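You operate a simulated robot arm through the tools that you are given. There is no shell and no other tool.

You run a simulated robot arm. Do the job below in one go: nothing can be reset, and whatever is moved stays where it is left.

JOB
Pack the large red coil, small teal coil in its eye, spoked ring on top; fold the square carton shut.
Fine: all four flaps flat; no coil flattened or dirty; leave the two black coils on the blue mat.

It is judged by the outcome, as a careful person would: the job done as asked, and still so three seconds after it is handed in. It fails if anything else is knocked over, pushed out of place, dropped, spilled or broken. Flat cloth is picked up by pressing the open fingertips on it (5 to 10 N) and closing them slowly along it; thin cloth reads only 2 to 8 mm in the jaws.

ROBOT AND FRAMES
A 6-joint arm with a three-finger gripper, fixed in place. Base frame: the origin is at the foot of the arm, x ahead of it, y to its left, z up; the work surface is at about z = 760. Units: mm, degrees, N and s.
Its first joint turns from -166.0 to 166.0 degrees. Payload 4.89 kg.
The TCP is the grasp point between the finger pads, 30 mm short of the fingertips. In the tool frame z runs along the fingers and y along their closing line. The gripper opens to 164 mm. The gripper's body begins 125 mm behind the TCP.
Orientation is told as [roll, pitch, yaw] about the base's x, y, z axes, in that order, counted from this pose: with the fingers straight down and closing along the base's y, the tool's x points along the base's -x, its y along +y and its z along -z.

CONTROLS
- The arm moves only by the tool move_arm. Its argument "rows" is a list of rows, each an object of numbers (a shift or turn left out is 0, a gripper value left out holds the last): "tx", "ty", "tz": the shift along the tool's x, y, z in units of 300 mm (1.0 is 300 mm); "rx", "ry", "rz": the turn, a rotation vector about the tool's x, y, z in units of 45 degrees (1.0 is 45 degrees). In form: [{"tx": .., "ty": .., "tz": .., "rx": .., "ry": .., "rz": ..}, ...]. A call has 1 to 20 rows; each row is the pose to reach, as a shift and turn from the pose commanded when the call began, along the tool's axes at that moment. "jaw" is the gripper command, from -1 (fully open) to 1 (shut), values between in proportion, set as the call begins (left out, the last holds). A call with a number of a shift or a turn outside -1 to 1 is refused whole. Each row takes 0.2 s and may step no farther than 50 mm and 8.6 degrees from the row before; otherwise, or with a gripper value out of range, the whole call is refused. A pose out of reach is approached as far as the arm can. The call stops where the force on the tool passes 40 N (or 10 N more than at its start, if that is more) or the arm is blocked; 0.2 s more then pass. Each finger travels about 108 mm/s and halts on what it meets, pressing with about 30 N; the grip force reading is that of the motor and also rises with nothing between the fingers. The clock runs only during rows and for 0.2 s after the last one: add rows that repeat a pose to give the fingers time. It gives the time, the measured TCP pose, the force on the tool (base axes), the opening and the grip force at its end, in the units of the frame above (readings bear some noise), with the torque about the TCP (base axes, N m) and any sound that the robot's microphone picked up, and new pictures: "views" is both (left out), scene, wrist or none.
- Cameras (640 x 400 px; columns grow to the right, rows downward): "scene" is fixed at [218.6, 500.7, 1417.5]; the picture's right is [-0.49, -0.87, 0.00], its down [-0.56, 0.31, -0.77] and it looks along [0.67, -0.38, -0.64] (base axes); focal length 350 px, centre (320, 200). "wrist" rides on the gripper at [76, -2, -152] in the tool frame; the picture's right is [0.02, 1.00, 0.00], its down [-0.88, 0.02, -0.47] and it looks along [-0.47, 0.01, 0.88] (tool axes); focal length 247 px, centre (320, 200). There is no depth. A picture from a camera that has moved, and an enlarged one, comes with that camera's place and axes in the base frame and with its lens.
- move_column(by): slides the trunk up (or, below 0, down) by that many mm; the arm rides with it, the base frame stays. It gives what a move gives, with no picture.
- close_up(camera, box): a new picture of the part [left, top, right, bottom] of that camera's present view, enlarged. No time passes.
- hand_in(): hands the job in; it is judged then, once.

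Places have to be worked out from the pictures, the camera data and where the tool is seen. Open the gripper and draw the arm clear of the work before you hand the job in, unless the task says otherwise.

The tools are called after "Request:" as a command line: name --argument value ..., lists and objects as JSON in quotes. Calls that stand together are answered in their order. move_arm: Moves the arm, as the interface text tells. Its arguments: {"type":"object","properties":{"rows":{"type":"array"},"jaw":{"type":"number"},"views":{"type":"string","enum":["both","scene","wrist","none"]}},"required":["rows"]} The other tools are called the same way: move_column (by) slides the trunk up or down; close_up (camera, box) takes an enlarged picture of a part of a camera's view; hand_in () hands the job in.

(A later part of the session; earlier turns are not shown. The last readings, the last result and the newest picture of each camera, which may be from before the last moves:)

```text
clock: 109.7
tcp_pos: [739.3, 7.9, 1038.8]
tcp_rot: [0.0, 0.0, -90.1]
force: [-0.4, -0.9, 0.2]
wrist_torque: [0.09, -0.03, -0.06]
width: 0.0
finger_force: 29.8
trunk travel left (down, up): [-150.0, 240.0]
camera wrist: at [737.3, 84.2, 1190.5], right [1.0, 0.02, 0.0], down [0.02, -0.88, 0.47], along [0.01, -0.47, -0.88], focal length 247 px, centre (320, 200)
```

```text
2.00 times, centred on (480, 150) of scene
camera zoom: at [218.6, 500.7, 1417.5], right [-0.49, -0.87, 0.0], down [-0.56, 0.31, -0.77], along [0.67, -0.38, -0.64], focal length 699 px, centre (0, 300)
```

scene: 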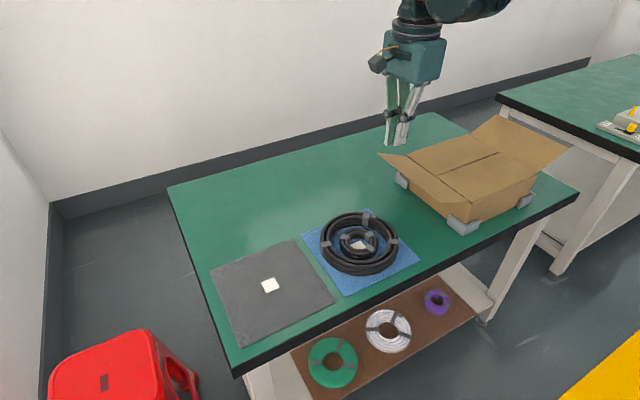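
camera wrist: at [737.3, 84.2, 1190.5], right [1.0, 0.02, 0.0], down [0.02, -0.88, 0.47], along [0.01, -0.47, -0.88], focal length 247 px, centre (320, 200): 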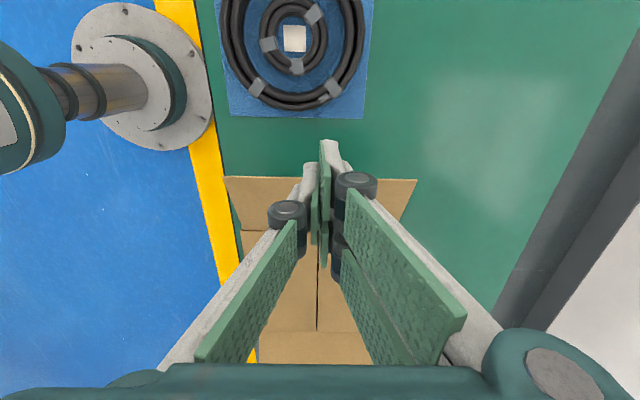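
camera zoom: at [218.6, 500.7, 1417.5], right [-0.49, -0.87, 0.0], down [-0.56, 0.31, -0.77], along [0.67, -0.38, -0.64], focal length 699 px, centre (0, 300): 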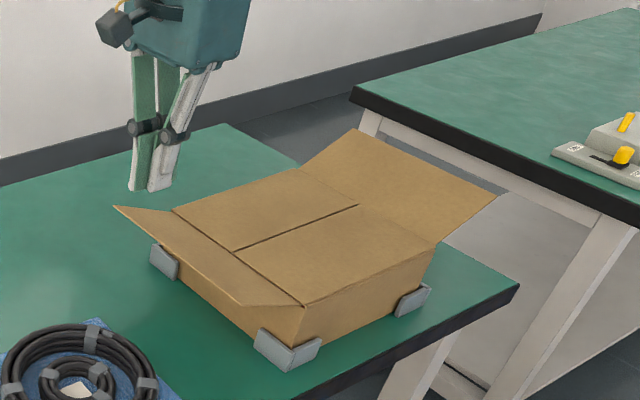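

Both x-flaps stay flat. The +y flap's tip is at about y −40, z 897, and my fingers are 17 mm outside it. I'm descending so the finger tips are below the flap's edge.

Request:
move_arm --rows '[{"tz": 0.12}, {"tz": 0.25}, {"tz": 0.36}, {"tz": 0.42}, {"tz": 0.446}]' --views "both"

Request:
close_up --camera "scene" --box '[345, 80, 555, 250]'

```text
clock: 110.9
tcp_pos: [740.0, 8.0, 904.2]
tcp_rot: [0.0, -0.1, -90.1]
force: [0.3, 0.3, -0.3]
wrist_torque: [-0.03, 0.03, -0.03]
width: 0.1
finger_force: 29.9
trunk travel left (down, up): [-150.0, 240.0]
camera wrist: at [738.5, 84.4, 1056.0], right [1.0, 0.02, 0.0], down [0.02, -0.88, 0.47], along [0.01, -0.47, -0.88], focal length 247 px, centre (320, 200)
```

scene: 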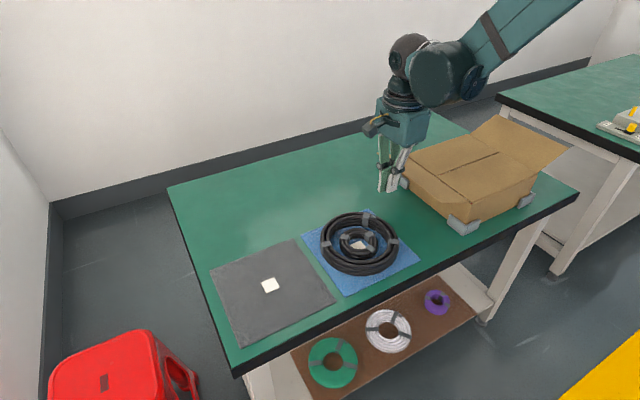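
wrist: 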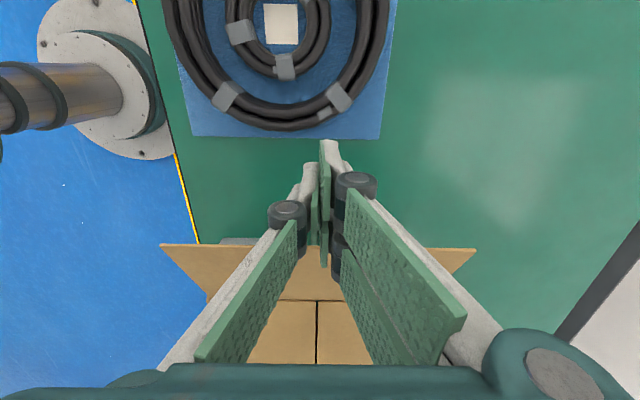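

```text
2.35 times, centred on (450, 165) of scene
camera zoom: at [218.6, 500.7, 1417.5], right [-0.49, -0.87, 0.0], down [-0.56, 0.31, -0.77], along [0.67, -0.38, -0.64], focal length 823 px, centre (14, 282)
```

zoom: 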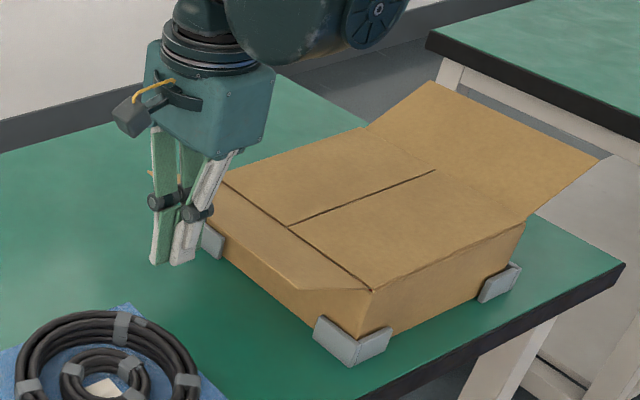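

The finger tips are about 26 mm below the flap's edge and just outside it. I'm sweeping inward while rising with the edge to lift the +y flap.

Request:
move_arm --rows '[{"tx": -0.035, "tz": -0.01}, {"tx": -0.0667, "tz": -0.0227}, {"tx": -0.088, "tz": -0.062}, {"tx": -0.11, "tz": -0.1027}, {"tx": -0.14, "tz": -0.137}, {"tx": -0.17, "tz": -0.1693}, {"tx": -0.203, "tz": -0.196}, {"tx": -0.2367, "tz": -0.2193}]' --views "both"

Request:
close_up --camera "scene" --box '[345, 80, 555, 250]'

```text
clock: 112.7
tcp_pos: [740.2, -63.1, 967.8]
tcp_rot: [0.0, 0.0, -90.0]
force: [0.8, 10.0, 2.9]
wrist_torque: [-0.11, -0.06, 0.1]
width: 0.0
finger_force: 30.5
trunk travel left (down, up): [-150.0, 240.0]
camera wrist: at [738.3, 14.1, 1121.9], right [1.0, 0.02, 0.0], down [0.02, -0.88, 0.47], along [0.01, -0.47, -0.88], focal length 247 px, centre (320, 200)
```

scene: 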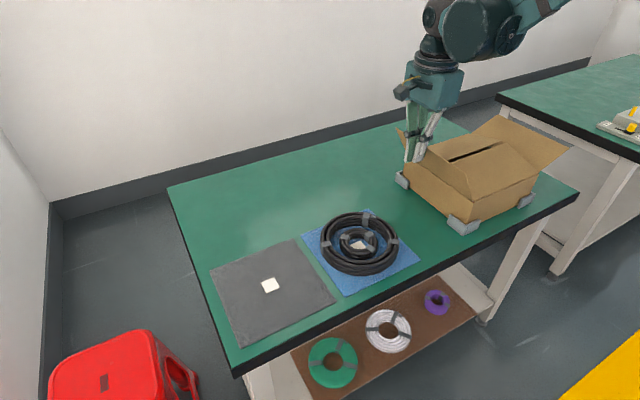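
wrist: 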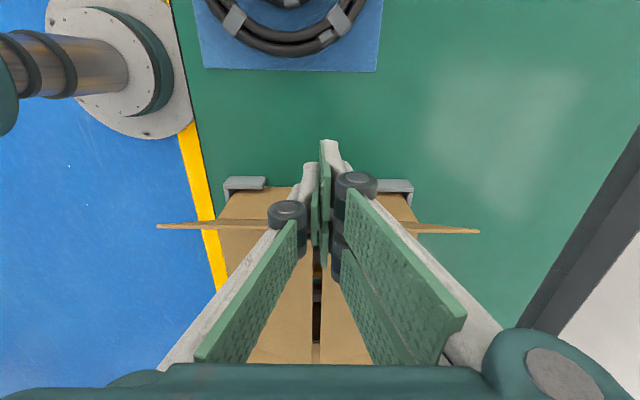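

```text
2.35 times, centred on (450, 165) of scene
camera zoom: at [218.6, 500.7, 1417.5], right [-0.49, -0.87, 0.0], down [-0.56, 0.31, -0.77], along [0.67, -0.38, -0.64], focal length 823 px, centre (14, 282)
```

zoom: 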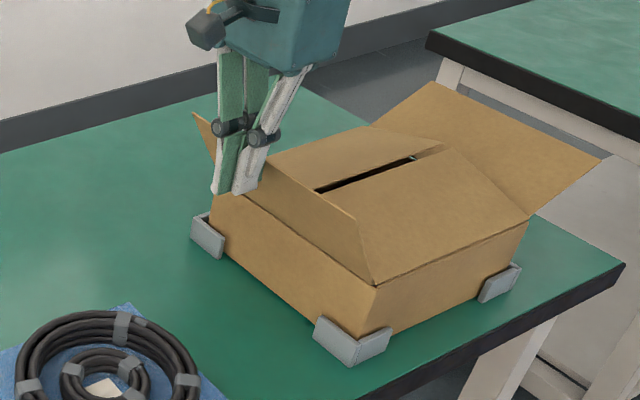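

The +y flap is up to about 30° outward, but it is now lifting the two x-flaps by their side edges. So the x-flaps are the outer pair and the y-flaps must be tucked under first. I'm looking closely before deciding how to re-open them.

Request:
close_up --camera "scene" --box '[390, 100, 550, 230]'

Request:
close_up --camera "wrist" --box '[140, 160, 500, 370]'

```text
3.08 times, centred on (470, 165) of scene
camera zoom: at [218.6, 500.7, 1417.5], right [-0.49, -0.87, 0.0], down [-0.56, 0.31, -0.77], along [0.67, -0.38, -0.64], focal length 1076 px, centre (-142, 308)
```

zoom: 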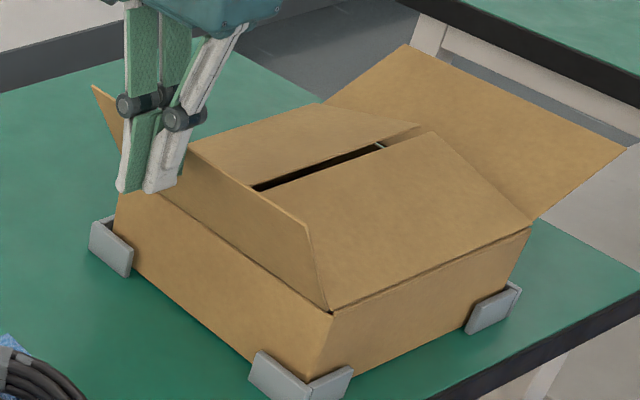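

```text
1.78 times, centred on (320, 265) of wrist
camera zoom: at [738.3, 14.1, 1121.9], right [1.0, 0.02, 0.0], down [0.02, -0.88, 0.47], along [0.01, -0.47, -0.88], focal length 439 px, centre (320, 84)
```

zoom: 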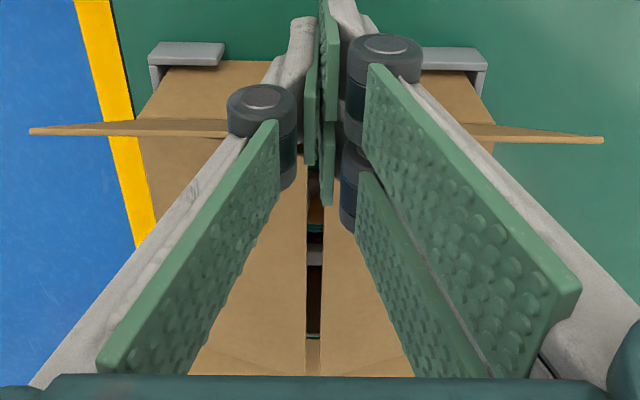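

The x-flaps are lifted about 18°, leaving an 11–13 mm gap between their edges. Pushing the +y flap a little further should raise them more, enough to get a finger between them. I'm advancing slowly and watching the force.

Request:
move_arm --rows '[{"tx": -0.012, "tz": -0.005}, {"tx": -0.024, "tz": -0.01}, {"tx": -0.036, "tz": -0.015}]' --views "none"

Request:
close_up --camera "scene" --box '[390, 100, 550, 230]'

```text
clock: 113.5
tcp_pos: [739.2, -73.3, 973.7]
tcp_rot: [0.1, 0.0, -90.0]
force: [1.8, 12.2, 3.8]
wrist_torque: [-0.1, -0.09, 0.14]
width: 0.3
finger_force: 29.8
trunk travel left (down, up): [-150.0, 240.0]
```

```text
3.08 times, centred on (470, 165) of scene
camera zoom: at [218.6, 500.7, 1417.5], right [-0.49, -0.87, 0.0], down [-0.56, 0.31, -0.77], along [0.67, -0.38, -0.64], focal length 1076 px, centre (-142, 308)
```

zoom: 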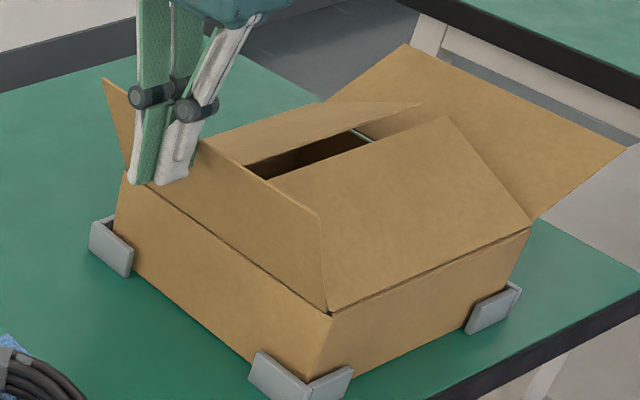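

The force is still only about 12 N and the x-flaps rose to about 30° with a clear gap. I'm going a bit further.

Request:
move_arm --rows '[{"tx": -0.012, "tz": -0.003}, {"tx": -0.024, "tz": -0.006}, {"tx": -0.036, "tz": -0.009}]' --views "none"

Request:
close_up --camera "scene" --box '[390, 100, 550, 230]'

```text
clock: 114.3
tcp_pos: [740.1, -83.7, 976.6]
tcp_rot: [0.1, 0.0, -90.0]
force: [4.5, 21.6, 9.8]
wrist_torque: [-0.25, -0.07, 0.23]
width: 0.0
finger_force: 29.6
trunk travel left (down, up): [-150.0, 240.0]
```

```text
3.08 times, centred on (470, 165) of scene
camera zoom: at [218.6, 500.7, 1417.5], right [-0.49, -0.87, 0.0], down [-0.56, 0.31, -0.77], along [0.67, -0.38, -0.64], focal length 1076 px, centre (-142, 308)
```

zoom: 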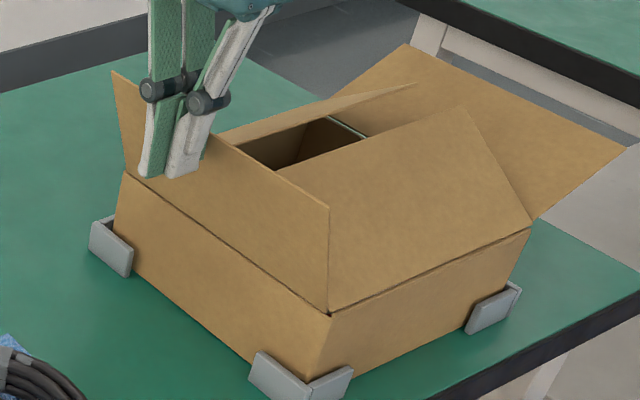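

The x-flaps are now up about 40–45° with a gap several centimetres wide. I'm backing the fingers off outward and upward, then seeing if the flaps hold.

Request:
move_arm --rows '[{"tx": 0.04}, {"tx": 0.09}, {"tx": 0.14, "tz": -0.06}, {"tx": 0.14, "tz": -0.2}, {"tx": 0.1, "tz": -0.32}]' --views "both"

Request:
close_up --camera "scene" --box '[375, 50, 585, 250]'

Request:
close_up --camera "wrist" --box '[140, 130, 500, 370]'

```text
clock: 115.5
tcp_pos: [739.2, -53.8, 1072.8]
tcp_rot: [0.0, 0.0, -90.0]
force: [0.8, 0.9, 0.4]
wrist_torque: [-0.04, 0.18, -0.01]
width: 0.0
finger_force: 29.7
trunk travel left (down, up): [-150.0, 240.0]
camera wrist: at [738.5, 22.4, 1225.7], right [1.0, 0.02, 0.0], down [0.02, -0.88, 0.47], along [0.01, -0.47, -0.88], focal length 247 px, centre (320, 200)
```

scene: 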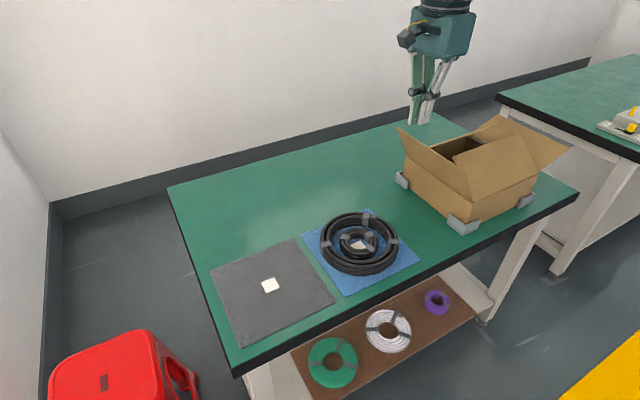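
wrist: 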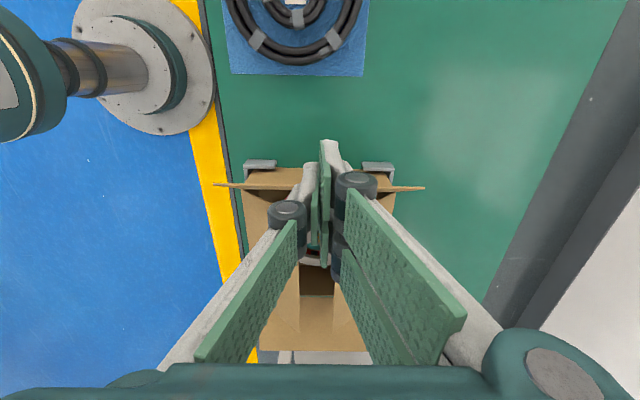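

```text
2.00 times, centred on (480, 150) of scene
camera zoom: at [218.6, 500.7, 1417.5], right [-0.49, -0.87, 0.0], down [-0.56, 0.31, -0.77], along [0.67, -0.38, -0.64], focal length 699 px, centre (0, 300)
```

zoom: 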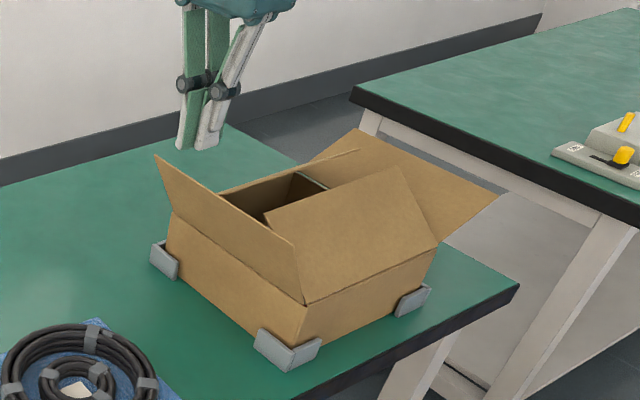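

```text
1.67 times, centred on (320, 250) of wrist
camera zoom: at [738.5, 22.4, 1225.7], right [1.0, 0.02, 0.0], down [0.02, -0.88, 0.47], along [0.01, -0.47, -0.88], focal length 412 px, centre (320, 117)
```

zoom: 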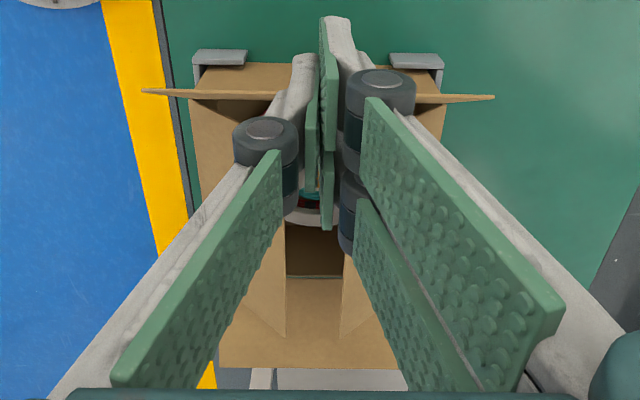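

The flaps hold at about 40°, leaving a gap nearly 60 mm wide. I'll go down into that gap at mid-carton and push each x-flap open again from the inside.

Request:
move_arm --rows '[{"tx": -0.13}, {"tx": -0.28}, {"tx": -0.43}, {"tx": -0.58}, {"tx": -0.7}, {"tx": -0.763}]' --views "both"

Request:
close_up --camera "wrist" --box '[140, 0, 500, 270]'

```text
clock: 116.9
tcp_pos: [740.2, -284.8, 1072.8]
tcp_rot: [0.0, 0.0, -90.0]
force: [1.1, 0.7, 0.0]
wrist_torque: [-0.08, 0.03, -0.04]
width: 0.0
finger_force: 29.7
trunk travel left (down, up): [-150.0, 240.0]
camera wrist: at [738.3, -207.9, 1225.4], right [1.0, 0.02, 0.0], down [0.02, -0.88, 0.47], along [0.01, -0.47, -0.88], focal length 247 px, centre (320, 200)
```

scene: 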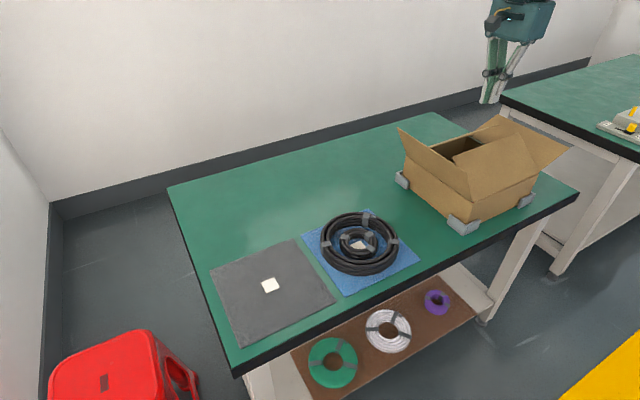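
wrist: 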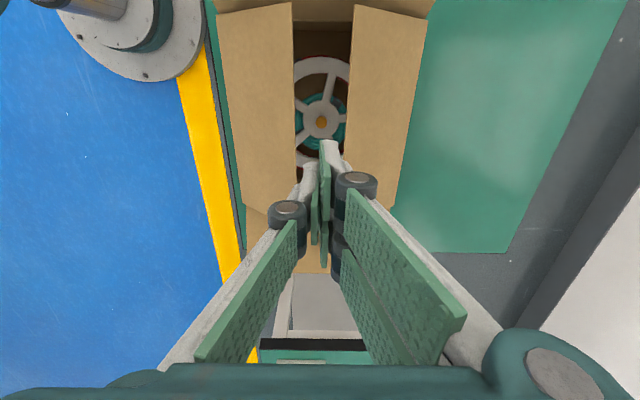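

```text
1.48 times, centred on (320, 135) of wrist
camera zoom: at [738.3, -207.9, 1225.4], right [1.0, 0.02, 0.0], down [0.02, -0.88, 0.47], along [0.01, -0.47, -0.88], focal length 366 px, centre (320, 296)
```

zoom: 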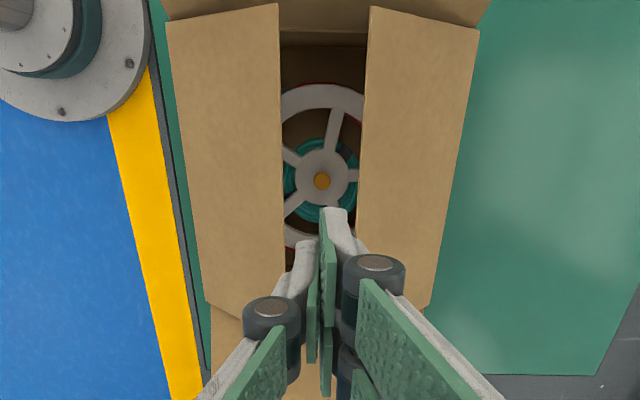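

The gap spans x≈711–769, centred under the tool. I'm descending until the tips are about 22 mm below the flap edges.

Request:
move_arm --rows '[{"tz": 0.12}, {"tz": 0.25}, {"tz": 0.36}, {"tz": 0.427}]' --views "wrist"

Request:
close_up --camera "scene" --box '[375, 50, 585, 250]'

```text
clock: 117.9
tcp_pos: [738.4, -282.7, 944.0]
tcp_rot: [0.1, -0.1, -90.1]
force: [0.7, 0.1, -0.1]
wrist_torque: [-0.03, -0.03, -0.01]
width: 0.1
finger_force: 30.4
trunk travel left (down, up): [-150.0, 240.0]
camera wrist: at [737.0, -206.7, 1097.3], right [1.0, 0.02, 0.0], down [0.02, -0.88, 0.47], along [0.01, -0.47, -0.88], focal length 247 px, centre (320, 200)
```

wrist: 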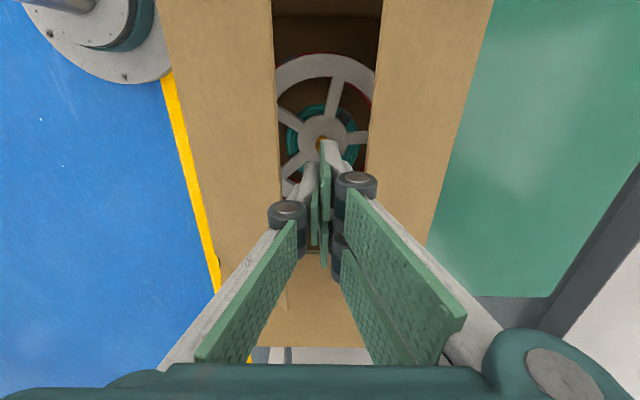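

```text
2.00 times, centred on (480, 150) of scene
camera zoom: at [218.6, 500.7, 1417.5], right [-0.49, -0.87, 0.0], down [-0.56, 0.31, -0.77], along [0.67, -0.38, -0.64], focal length 699 px, centre (0, 300)
```

zoom: 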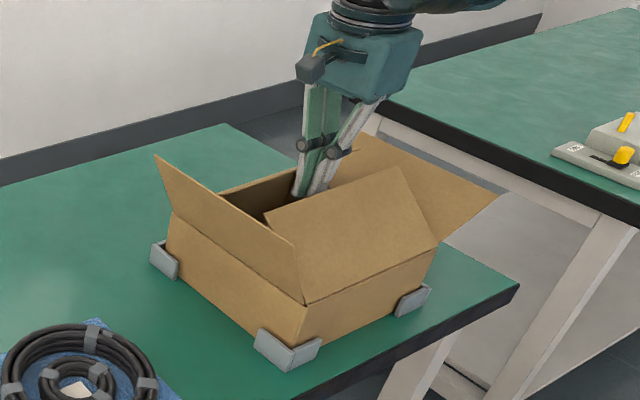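

The tips are inside the gap without contact. I'm sweeping toward −x and following the edge's arc upward to re-open the near flap.

Request:
move_arm --rows '[{"ty": -0.03, "tz": 0.0}, {"ty": -0.058, "tz": -0.003}, {"ty": -0.087, "tz": -0.032}, {"ty": -0.1147, "tz": -0.06}, {"ty": -0.144, "tz": -0.081}, {"ty": -0.173, "tz": -0.1}, {"ty": -0.205, "tz": -0.116}, {"ty": -0.238, "tz": -0.13}, {"ty": -0.308, "tz": -0.15}, {"ty": -0.3813, "tz": -0.1567}, {"ty": -0.4547, "tz": -0.15}, {"ty": -0.511, "tz": -0.1333}]' --views "both"

Request:
close_up --camera "scene" --box '[375, 50, 585, 250]'

```text
clock: 120.5
tcp_pos: [585.2, -283.4, 983.3]
tcp_rot: [0.0, -0.1, -90.0]
force: [0.9, 0.5, -0.9]
wrist_torque: [-0.04, 0.04, 0.02]
width: 0.0
finger_force: 30.0
trunk travel left (down, up): [-150.0, 240.0]
camera wrist: at [584.4, -207.6, 1136.4], right [1.0, 0.02, 0.0], down [0.02, -0.88, 0.47], along [0.01, -0.47, -0.88], focal length 247 px, centre (320, 200)
```

scene: 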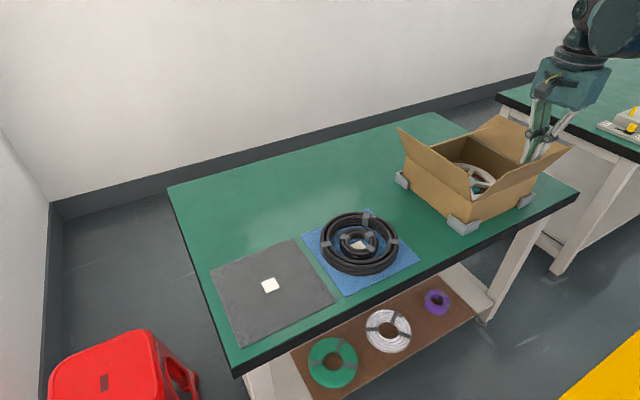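
wrist: 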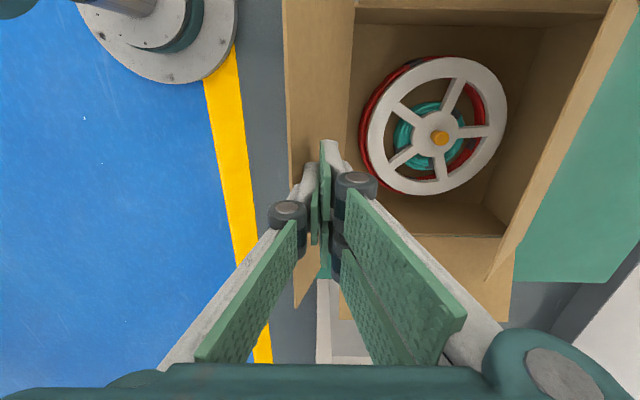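

```text
2.00 times, centred on (480, 150) of scene
camera zoom: at [218.6, 500.7, 1417.5], right [-0.49, -0.87, 0.0], down [-0.56, 0.31, -0.77], along [0.67, -0.38, -0.64], focal length 699 px, centre (0, 300)
```

zoom: 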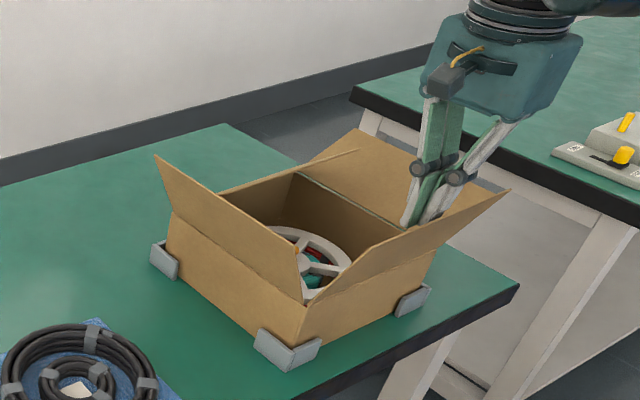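

The near flap is open again and the contents look undisturbed. I'm going back to the middle and doing the same for the far flap.

Request:
move_arm --rows '[{"ty": 0.1, "tz": -0.02}, {"ty": 0.24, "tz": -0.02}, {"ty": 0.38, "tz": -0.02}, {"ty": 0.5, "tz": 0.04}, {"ty": 0.533, "tz": 0.127}]' --views "none"

Request:
move_arm --rows '[{"ty": 0.03, "tz": 0.0}, {"ty": 0.048, "tz": -0.003}, {"ty": 0.075, "tz": -0.03}, {"ty": 0.104, "tz": -0.06}, {"ty": 0.133, "tz": -0.081}, {"ty": 0.163, "tz": -0.1}, {"ty": 0.195, "tz": -0.116}, {"ty": 0.228, "tz": -0.13}, {"ty": 0.298, "tz": -0.15}, {"ty": 0.3713, "tz": -0.1567}, {"ty": 0.4447, "tz": -0.15}, {"ty": 0.501, "tz": -0.1333}]' --views "both"

Request:
close_up --camera "scene" --box '[375, 50, 585, 250]'

```text
clock: 121.7
tcp_pos: [746.6, -284.2, 945.4]
tcp_rot: [0.1, 0.1, -90.0]
force: [-1.3, 0.0, 0.5]
wrist_torque: [0.0, -0.15, 0.03]
width: 0.0
finger_force: 29.6
trunk travel left (down, up): [-150.0, 240.0]
```

```text
clock: 124.3
tcp_pos: [896.6, -284.0, 985.4]
tcp_rot: [0.1, 0.0, -90.1]
force: [-1.2, 0.4, 0.5]
wrist_torque: [0.0, -0.14, -0.04]
width: 0.0
finger_force: 30.3
trunk travel left (down, up): [-150.0, 240.0]
camera wrist: at [894.8, -207.0, 1139.0], right [1.0, 0.02, 0.0], down [0.02, -0.88, 0.47], along [0.01, -0.47, -0.88], focal length 247 px, centre (320, 200)
```

scene: 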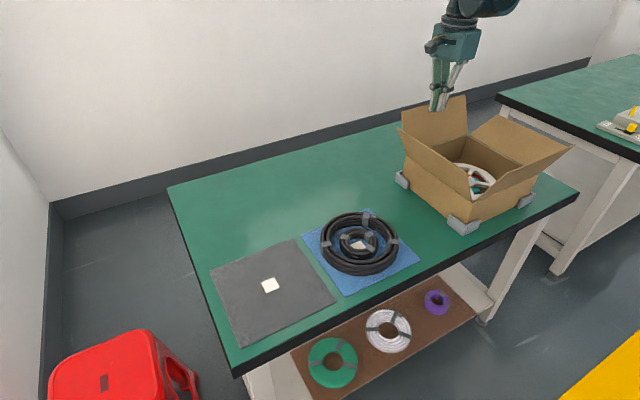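
wrist: 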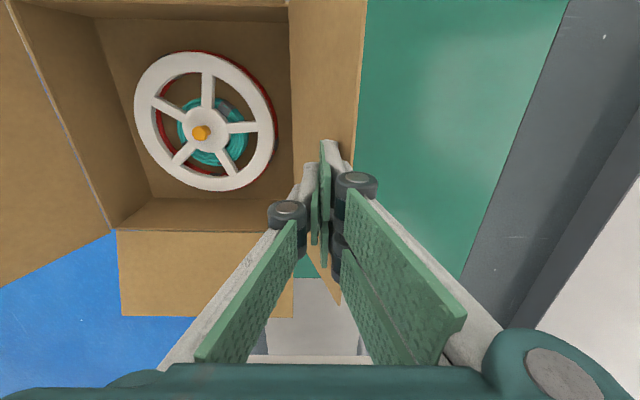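

```text
2.00 times, centred on (480, 150) of scene
camera zoom: at [218.6, 500.7, 1417.5], right [-0.49, -0.87, 0.0], down [-0.56, 0.31, -0.77], along [0.67, -0.38, -0.64], focal length 699 px, centre (0, 300)
```

zoom: 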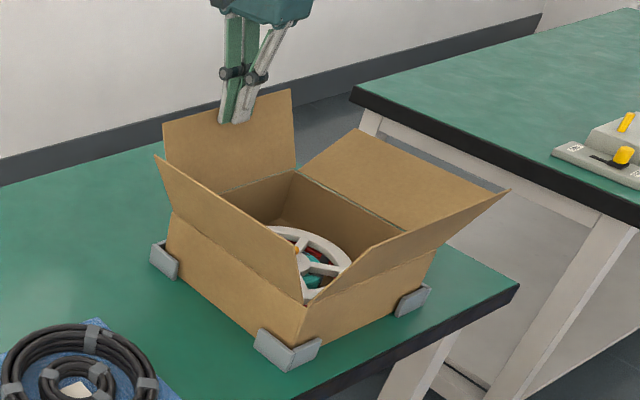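

Both x-flaps lean outward again. Now the correct order: the +y flap goes first, so I'm moving over and down outside it.

Request:
move_arm --rows '[{"tz": -0.1}, {"tz": -0.2}, {"tx": 0.1, "ty": -0.07, "tz": -0.2}, {"tx": 0.22, "ty": -0.15, "tz": -0.2}, {"tx": 0.34, "ty": -0.235, "tz": -0.2}, {"tx": 0.46, "ty": -0.32, "tz": -0.2}, {"tx": 0.58, "ty": -0.4, "tz": -0.2}, {"tx": 0.69, "ty": -0.48, "tz": -0.2}, {"tx": 0.773, "ty": -0.522, "tz": -0.2}]' --views "wrist"

Request:
close_up --camera "wrist" --box '[140, 130, 500, 370]'

```text
clock: 126.3
tcp_pos: [737.8, -51.6, 1044.4]
tcp_rot: [-0.1, 0.0, -90.0]
force: [-0.1, -1.5, -0.6]
wrist_torque: [0.15, 0.09, 0.03]
width: 0.1
finger_force: 30.6
trunk travel left (down, up): [-150.0, 240.0]
camera wrist: at [738.0, 24.5, 1198.5], right [1.0, 0.02, 0.0], down [0.02, -0.88, 0.47], along [0.01, -0.47, -0.88], focal length 247 px, centre (320, 200)
```

wrist: 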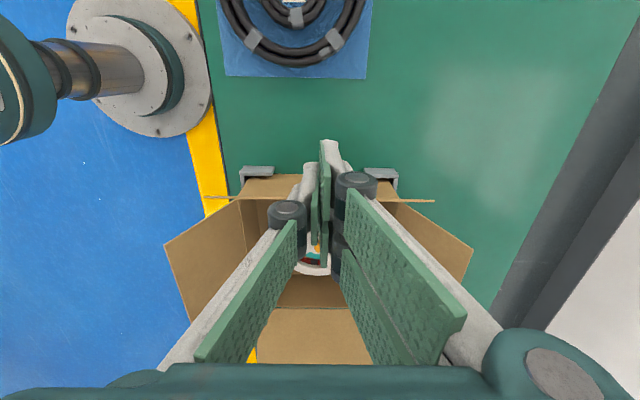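

```text
1.67 times, centred on (320, 250) of wrist
camera zoom: at [738.0, 24.5, 1198.5], right [1.0, 0.02, 0.0], down [0.02, -0.88, 0.47], along [0.01, -0.47, -0.88], focal length 412 px, centre (320, 117)
```

zoom: 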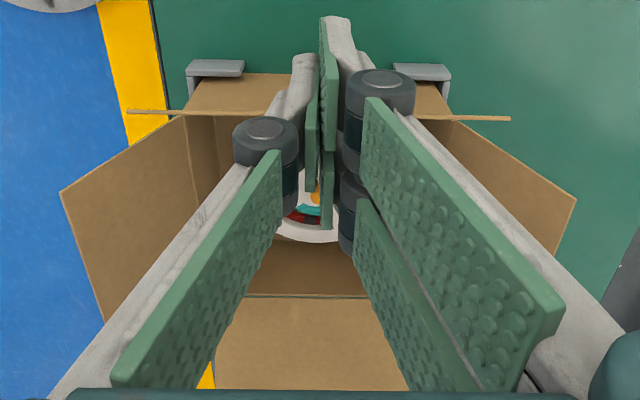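

The +y flap's tip is at about y −96, and my leading finger edge is 14 mm outside it. I'm descending, then sweeping it inward.

Request:
move_arm --rows '[{"tz": 0.1}, {"tz": 0.2}, {"tz": 0.2647}, {"tx": -0.04, "tz": 0.2647}, {"tx": -0.08, "tz": 0.2647}, {"tx": -0.12, "tz": 0.2647}, {"tx": -0.16, "tz": 0.2647}, {"tx": -0.2, "tz": 0.2647}, {"tx": -0.24, "tz": 0.2647}]' --views "wrist"

Request:
close_up --camera "scene" --box '[375, 50, 585, 250]'

```text
clock: 128.3
tcp_pos: [740.8, -124.3, 966.8]
tcp_rot: [0.0, 0.1, -90.0]
force: [0.1, -1.0, 0.9]
wrist_torque: [-0.03, 0.0, -0.01]
width: 0.0
finger_force: 29.5
trunk travel left (down, up): [-150.0, 240.0]
camera wrist: at [738.5, -46.8, 1119.2], right [1.0, 0.02, 0.0], down [0.02, -0.88, 0.47], along [0.01, -0.47, -0.88], focal length 247 px, centre (320, 200)
```

wrist: 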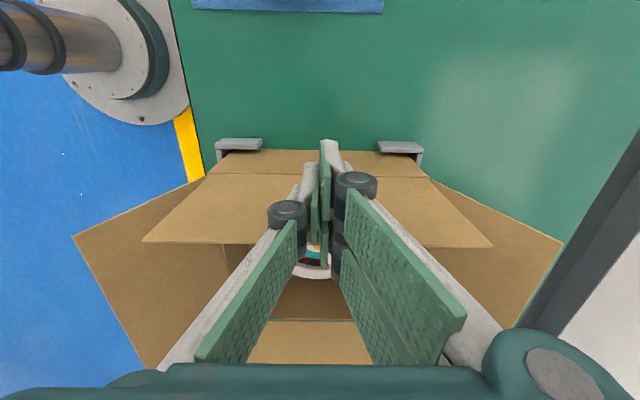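

```text
2.00 times, centred on (480, 150) of scene
camera zoom: at [218.6, 500.7, 1417.5], right [-0.49, -0.87, 0.0], down [-0.56, 0.31, -0.77], along [0.67, -0.38, -0.64], focal length 699 px, centre (0, 300)
```

zoom: 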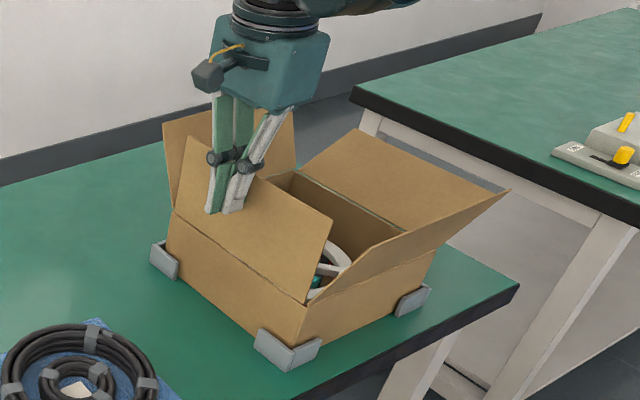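

The +y flap is past vertical with no force, and the x-flaps are unaffected. I'm continuing along its arc toward flat.

Request:
move_arm --rows '[{"tx": -0.033, "tz": 0.0}, {"tx": -0.0657, "tz": 0.005}, {"tx": -0.1, "tz": 0.017}, {"tx": -0.13, "tz": 0.0317}, {"tx": -0.16, "tz": 0.052}, {"tx": -0.1857, "tz": 0.074}, {"tx": -0.208, "tz": 0.1}, {"tx": -0.2277, "tz": 0.1293}, {"tx": -0.243, "tz": 0.161}, {"tx": -0.2543, "tz": 0.1937}]' --views "both"

Request:
close_up --camera "scene" --box '[375, 50, 585, 250]'

```text
clock: 130.5
tcp_pos: [740.2, -201.0, 907.5]
tcp_rot: [0.1, 0.0, -90.2]
force: [-0.5, -0.4, 0.0]
wrist_torque: [-0.05, -0.01, -0.02]
width: 0.3
finger_force: 30.3
trunk travel left (down, up): [-150.0, 240.0]
camera wrist: at [738.4, -123.9, 1061.3], right [1.0, 0.02, 0.0], down [0.02, -0.88, 0.47], along [0.01, -0.47, -0.88], focal length 247 px, centre (320, 200)
```

scene: 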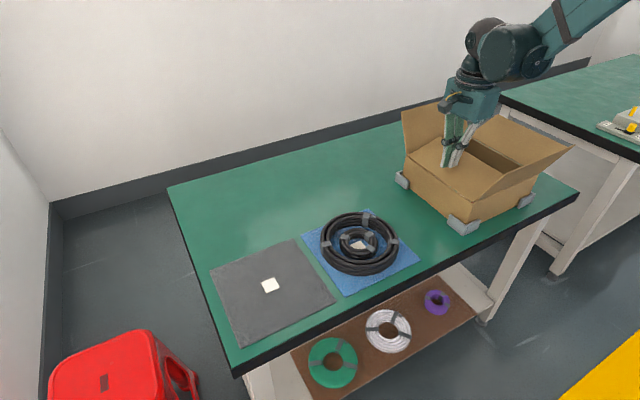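
wrist: 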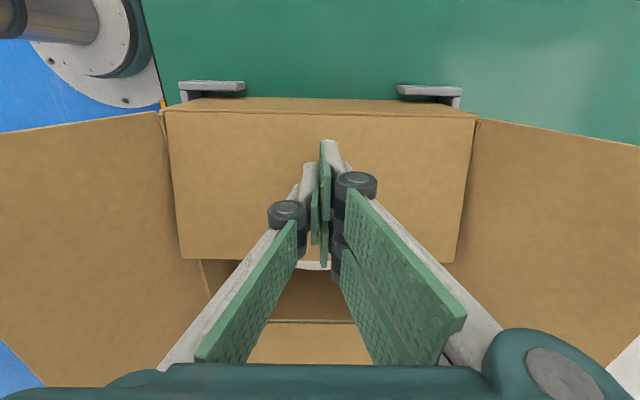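

```text
2.00 times, centred on (480, 150) of scene
camera zoom: at [218.6, 500.7, 1417.5], right [-0.49, -0.87, 0.0], down [-0.56, 0.31, -0.77], along [0.67, -0.38, -0.64], focal length 699 px, centre (0, 300)
```

zoom: 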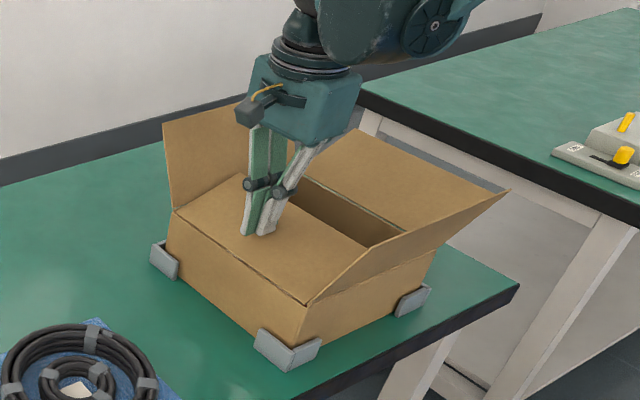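

The +y flap folds between the x-flaps without pushing them, which confirms it is an inner flap. I'm pressing it the rest of the way down gently.

Request:
move_arm --rows '[{"tx": -0.006, "tz": 0.02}, {"tx": -0.008, "tz": 0.038}, {"tx": -0.008, "tz": 0.05}, {"tx": -0.008, "tz": 0.06}]' --views "none"

Request:
close_up --camera "scene" --box '[375, 50, 585, 250]'

```text
clock: 131.5
tcp_pos: [739.6, -203.7, 890.8]
tcp_rot: [0.0, -0.1, -90.2]
force: [0.0, -0.3, -1.3]
wrist_torque: [0.0, -0.03, 0.02]
width: 0.1
finger_force: 29.9
trunk travel left (down, up): [-150.0, 240.0]
```

```text
2.00 times, centred on (480, 150) of scene
camera zoom: at [218.6, 500.7, 1417.5], right [-0.49, -0.87, 0.0], down [-0.56, 0.31, -0.77], along [0.67, -0.38, -0.64], focal length 699 px, centre (0, 300)
```

zoom: 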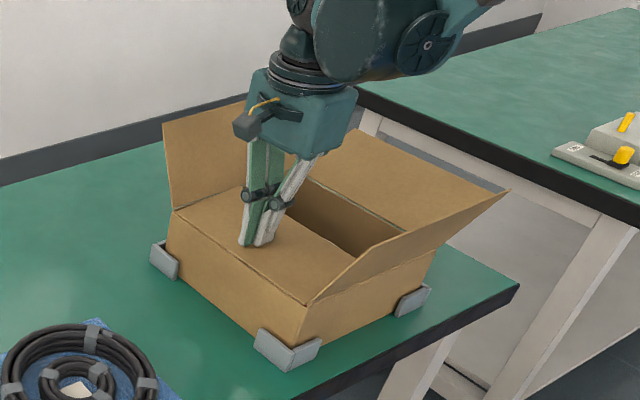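

It is nearly flat and still offers no resistance. I'm stepping down a little more to find its stop.

Request:
move_arm --rows '[{"tz": 0.005}, {"tz": 0.01}, {"tz": 0.01}]' --views "none"

Request:
move_arm --rows '[{"tz": 0.004}, {"tz": 0.006}, {"tz": 0.006}]' --views "none"

Request:
close_up --camera "scene" --box '[375, 50, 585, 250]'

```text
clock: 132.3
tcp_pos: [739.6, -203.1, 887.4]
tcp_rot: [0.0, -0.1, -90.2]
force: [-0.5, -0.5, 0.4]
wrist_torque: [0.01, -0.03, 0.03]
width: 0.3
finger_force: 30.7
trunk travel left (down, up): [-150.0, 240.0]
```

```text
clock: 133.1
tcp_pos: [739.3, -202.6, 885.6]
tcp_rot: [0.0, 0.1, -90.2]
force: [-0.3, 1.4, 0.4]
wrist_torque: [0.01, 0.03, -0.01]
width: 0.0
finger_force: 30.4
trunk travel left (down, up): [-150.0, 240.0]
```

```text
2.00 times, centred on (480, 150) of scene
camera zoom: at [218.6, 500.7, 1417.5], right [-0.49, -0.87, 0.0], down [-0.56, 0.31, -0.77], along [0.67, -0.38, -0.64], focal length 699 px, centre (0, 300)
```

zoom: 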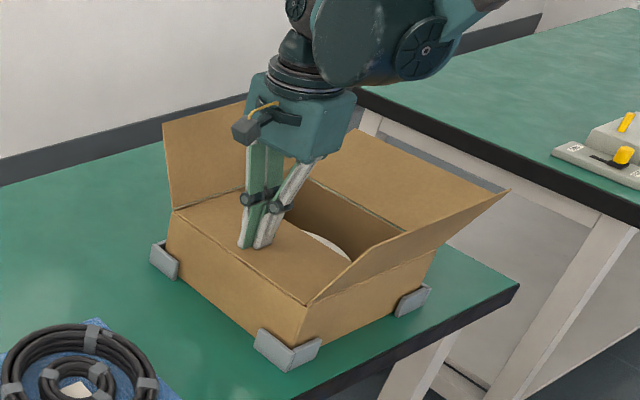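

The tips are now at z≈856, level with the rim, so the +y flap is flat and I won't push it further. I'm lifting off and checking that it stays.

Request:
move_arm --rows '[{"tz": -0.05}, {"tz": -0.15}, {"tz": -0.3}, {"tz": -0.45}, {"tz": -0.58}]' --views "both"

Request:
close_up --camera "scene" --box '[390, 80, 570, 240]'

Request:
close_up --camera "wrist" --box '[120, 60, 520, 330]'

```text
clock: 134.3
tcp_pos: [740.7, -203.6, 1059.9]
tcp_rot: [-0.1, 0.0, -90.1]
force: [0.8, -0.8, -0.6]
wrist_torque: [0.02, 0.12, -0.01]
width: 0.1
finger_force: 29.9
trunk travel left (down, up): [-150.0, 240.0]
camera wrist: at [739.0, -127.1, 1212.6], right [1.0, 0.02, 0.0], down [0.02, -0.88, 0.47], along [0.01, -0.47, -0.88], focal length 247 px, centre (320, 200)
```

scene: 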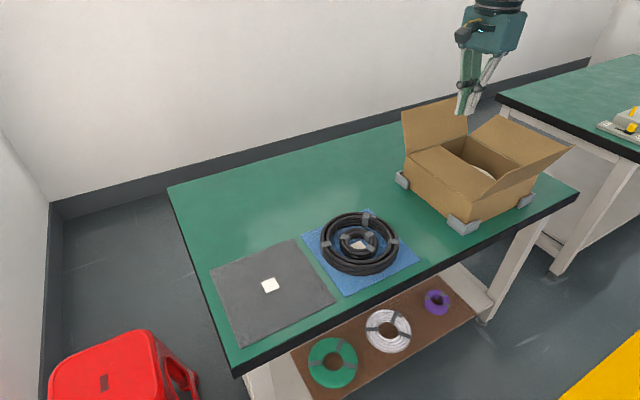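
wrist: 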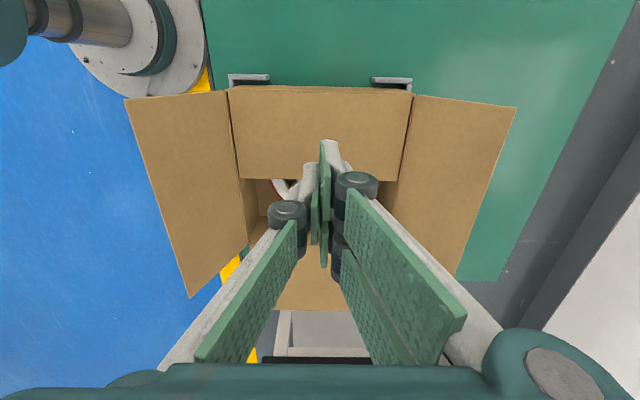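

```text
2.50 times, centred on (480, 160) of scene
camera zoom: at [218.6, 500.7, 1417.5], right [-0.49, -0.87, 0.0], down [-0.56, 0.31, -0.77], along [0.67, -0.38, -0.64], focal length 874 px, centre (-80, 300)
```

zoom: 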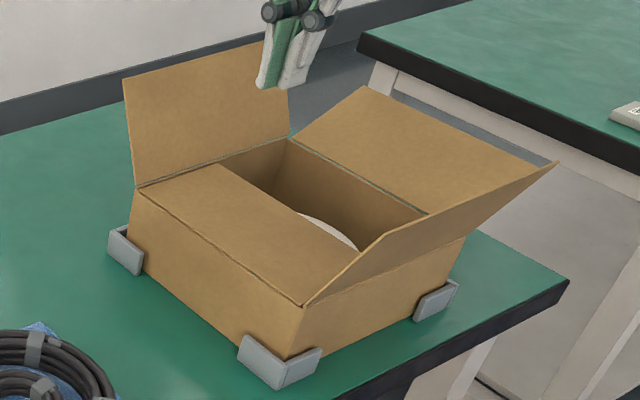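

```text
1.48 times, centred on (320, 195) of wrist
camera zoom: at [739.0, -127.1, 1212.6], right [1.0, 0.02, 0.0], down [0.02, -0.88, 0.47], along [0.01, -0.47, -0.88], focal length 366 px, centre (320, 207)
```

zoom: 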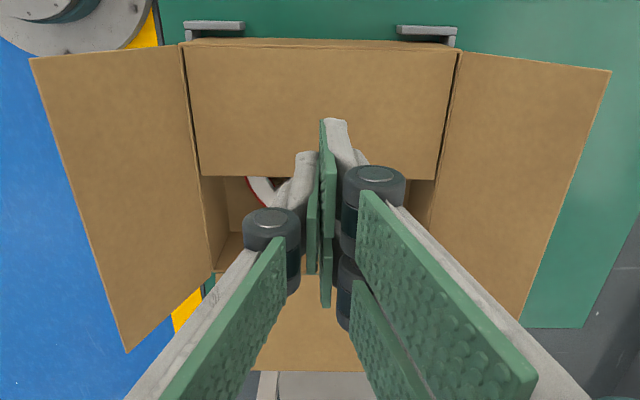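

The +y flap stays flat. Next is the −y flap, leaning out about 69° with its tip near (y −525, z 903). I'm travelling high over the carton to its outside at y≈−568.

Request:
move_arm --rows '[{"tx": -0.1, "ty": -0.01}, {"tx": -0.25, "ty": -0.02}, {"tx": -0.4, "ty": -0.03}, {"tx": -0.55, "ty": -0.045}, {"tx": -0.7, "ty": -0.06}, {"tx": -0.8, "ty": -0.067}]' --views "none"

Request:
move_arm --rows '[{"tx": -0.1}, {"tx": -0.22}, {"tx": -0.34}, {"tx": -0.415}]' --views "both"

Request:
close_up --camera "wrist" --box '[120, 60, 520, 330]'

```text
clock: 135.7
tcp_pos: [719.7, -443.0, 1060.6]
tcp_rot: [0.0, -0.1, -89.9]
force: [0.3, 0.7, 1.1]
wrist_torque: [-0.16, -0.02, 0.01]
width: 0.3
finger_force: 30.2
trunk travel left (down, up): [-150.0, 240.0]
```

```text
clock: 136.7
tcp_pos: [718.3, -567.7, 1060.6]
tcp_rot: [0.0, 0.1, -90.2]
force: [0.4, 0.3, 0.6]
wrist_torque: [-0.11, -0.04, -0.02]
width: 0.1
finger_force: 30.3
trunk travel left (down, up): [-150.0, 240.0]
camera wrist: at [717.6, -490.3, 1212.8], right [1.0, 0.02, 0.0], down [0.02, -0.88, 0.47], along [0.01, -0.47, -0.88], focal length 247 px, centre (320, 200)
```

scene: 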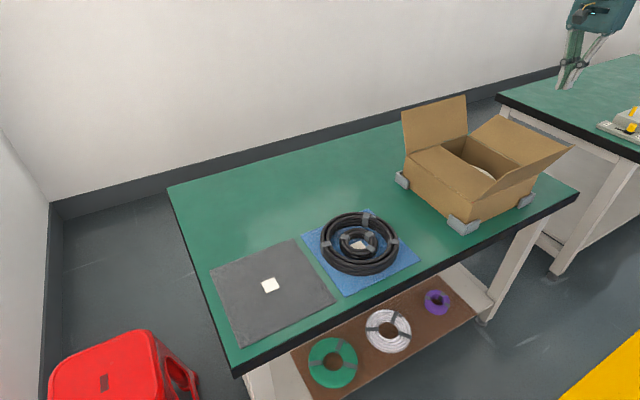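
wrist: 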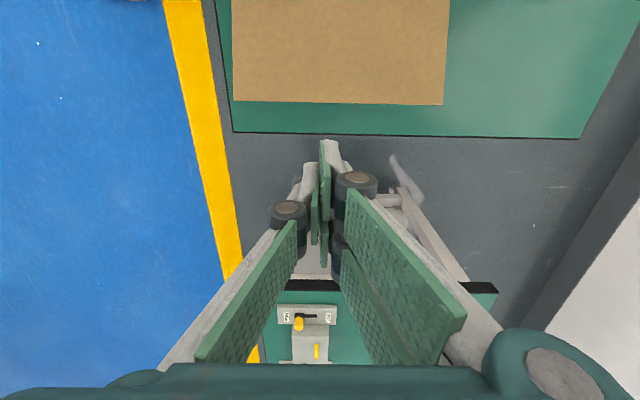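

```text
1.48 times, centred on (320, 195) of wrist
camera zoom: at [717.6, -490.3, 1212.8], right [1.0, 0.02, 0.0], down [0.02, -0.88, 0.47], along [0.01, -0.47, -0.88], focal length 366 px, centre (320, 207)
```

zoom: 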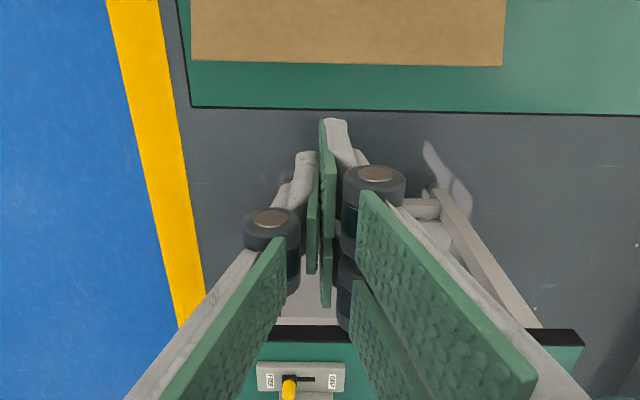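

The −y flap's tip is confirmed at y≈−526, and my leading edge is about 12 mm outside it. The neighbouring bench is well clear. I'm descending so the finger tips are below the flap edge.

Request:
move_arm --rows '[{"tz": 0.13}, {"tz": 0.27}, {"tz": 0.4}, {"tz": 0.48}, {"tz": 0.5187}]' --views "both"

Request:
close_up --camera "scene" --box '[400, 50, 640, 250]'

```text
clock: 137.9
tcp_pos: [719.7, -567.5, 902.8]
tcp_rot: [0.0, 0.0, -90.1]
force: [0.2, -0.4, 0.5]
wrist_torque: [0.01, 0.0, -0.01]
width: 0.2
finger_force: 30.0
trunk travel left (down, up): [-150.0, 240.0]
camera wrist: at [718.5, -490.5, 1056.3], right [1.0, 0.02, 0.0], down [0.02, -0.88, 0.47], along [0.01, -0.47, -0.88], focal length 247 px, centre (320, 200)
```

scene: 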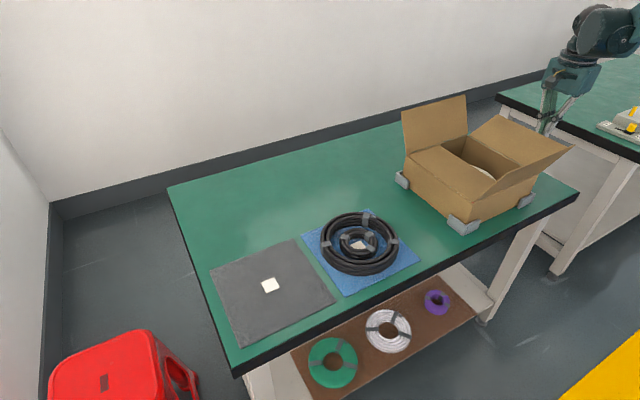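
wrist: 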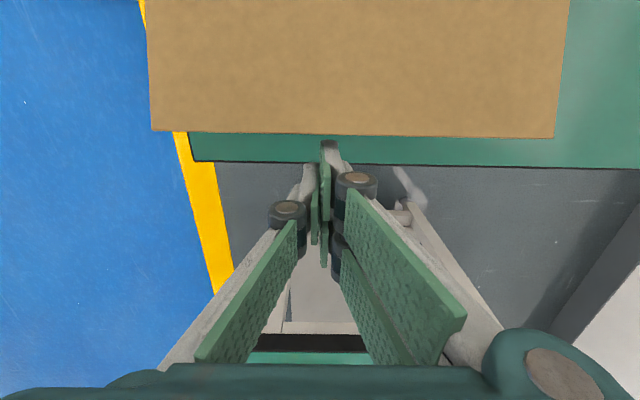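

```text
2.00 times, centred on (520, 150) of scene
camera zoom: at [218.6, 500.7, 1417.5], right [-0.49, -0.87, 0.0], down [-0.56, 0.31, -0.77], along [0.67, -0.38, -0.64], focal length 699 px, centre (-80, 300)
```

zoom: 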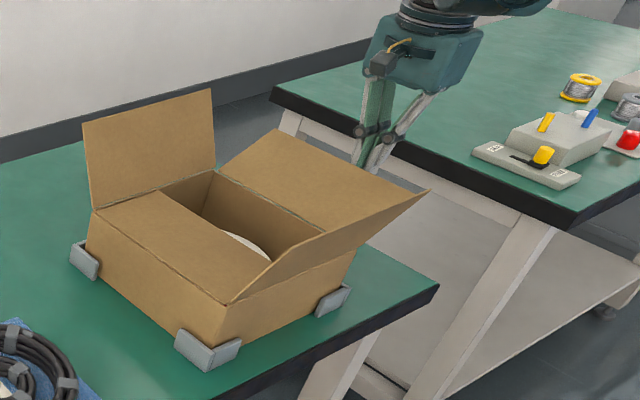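

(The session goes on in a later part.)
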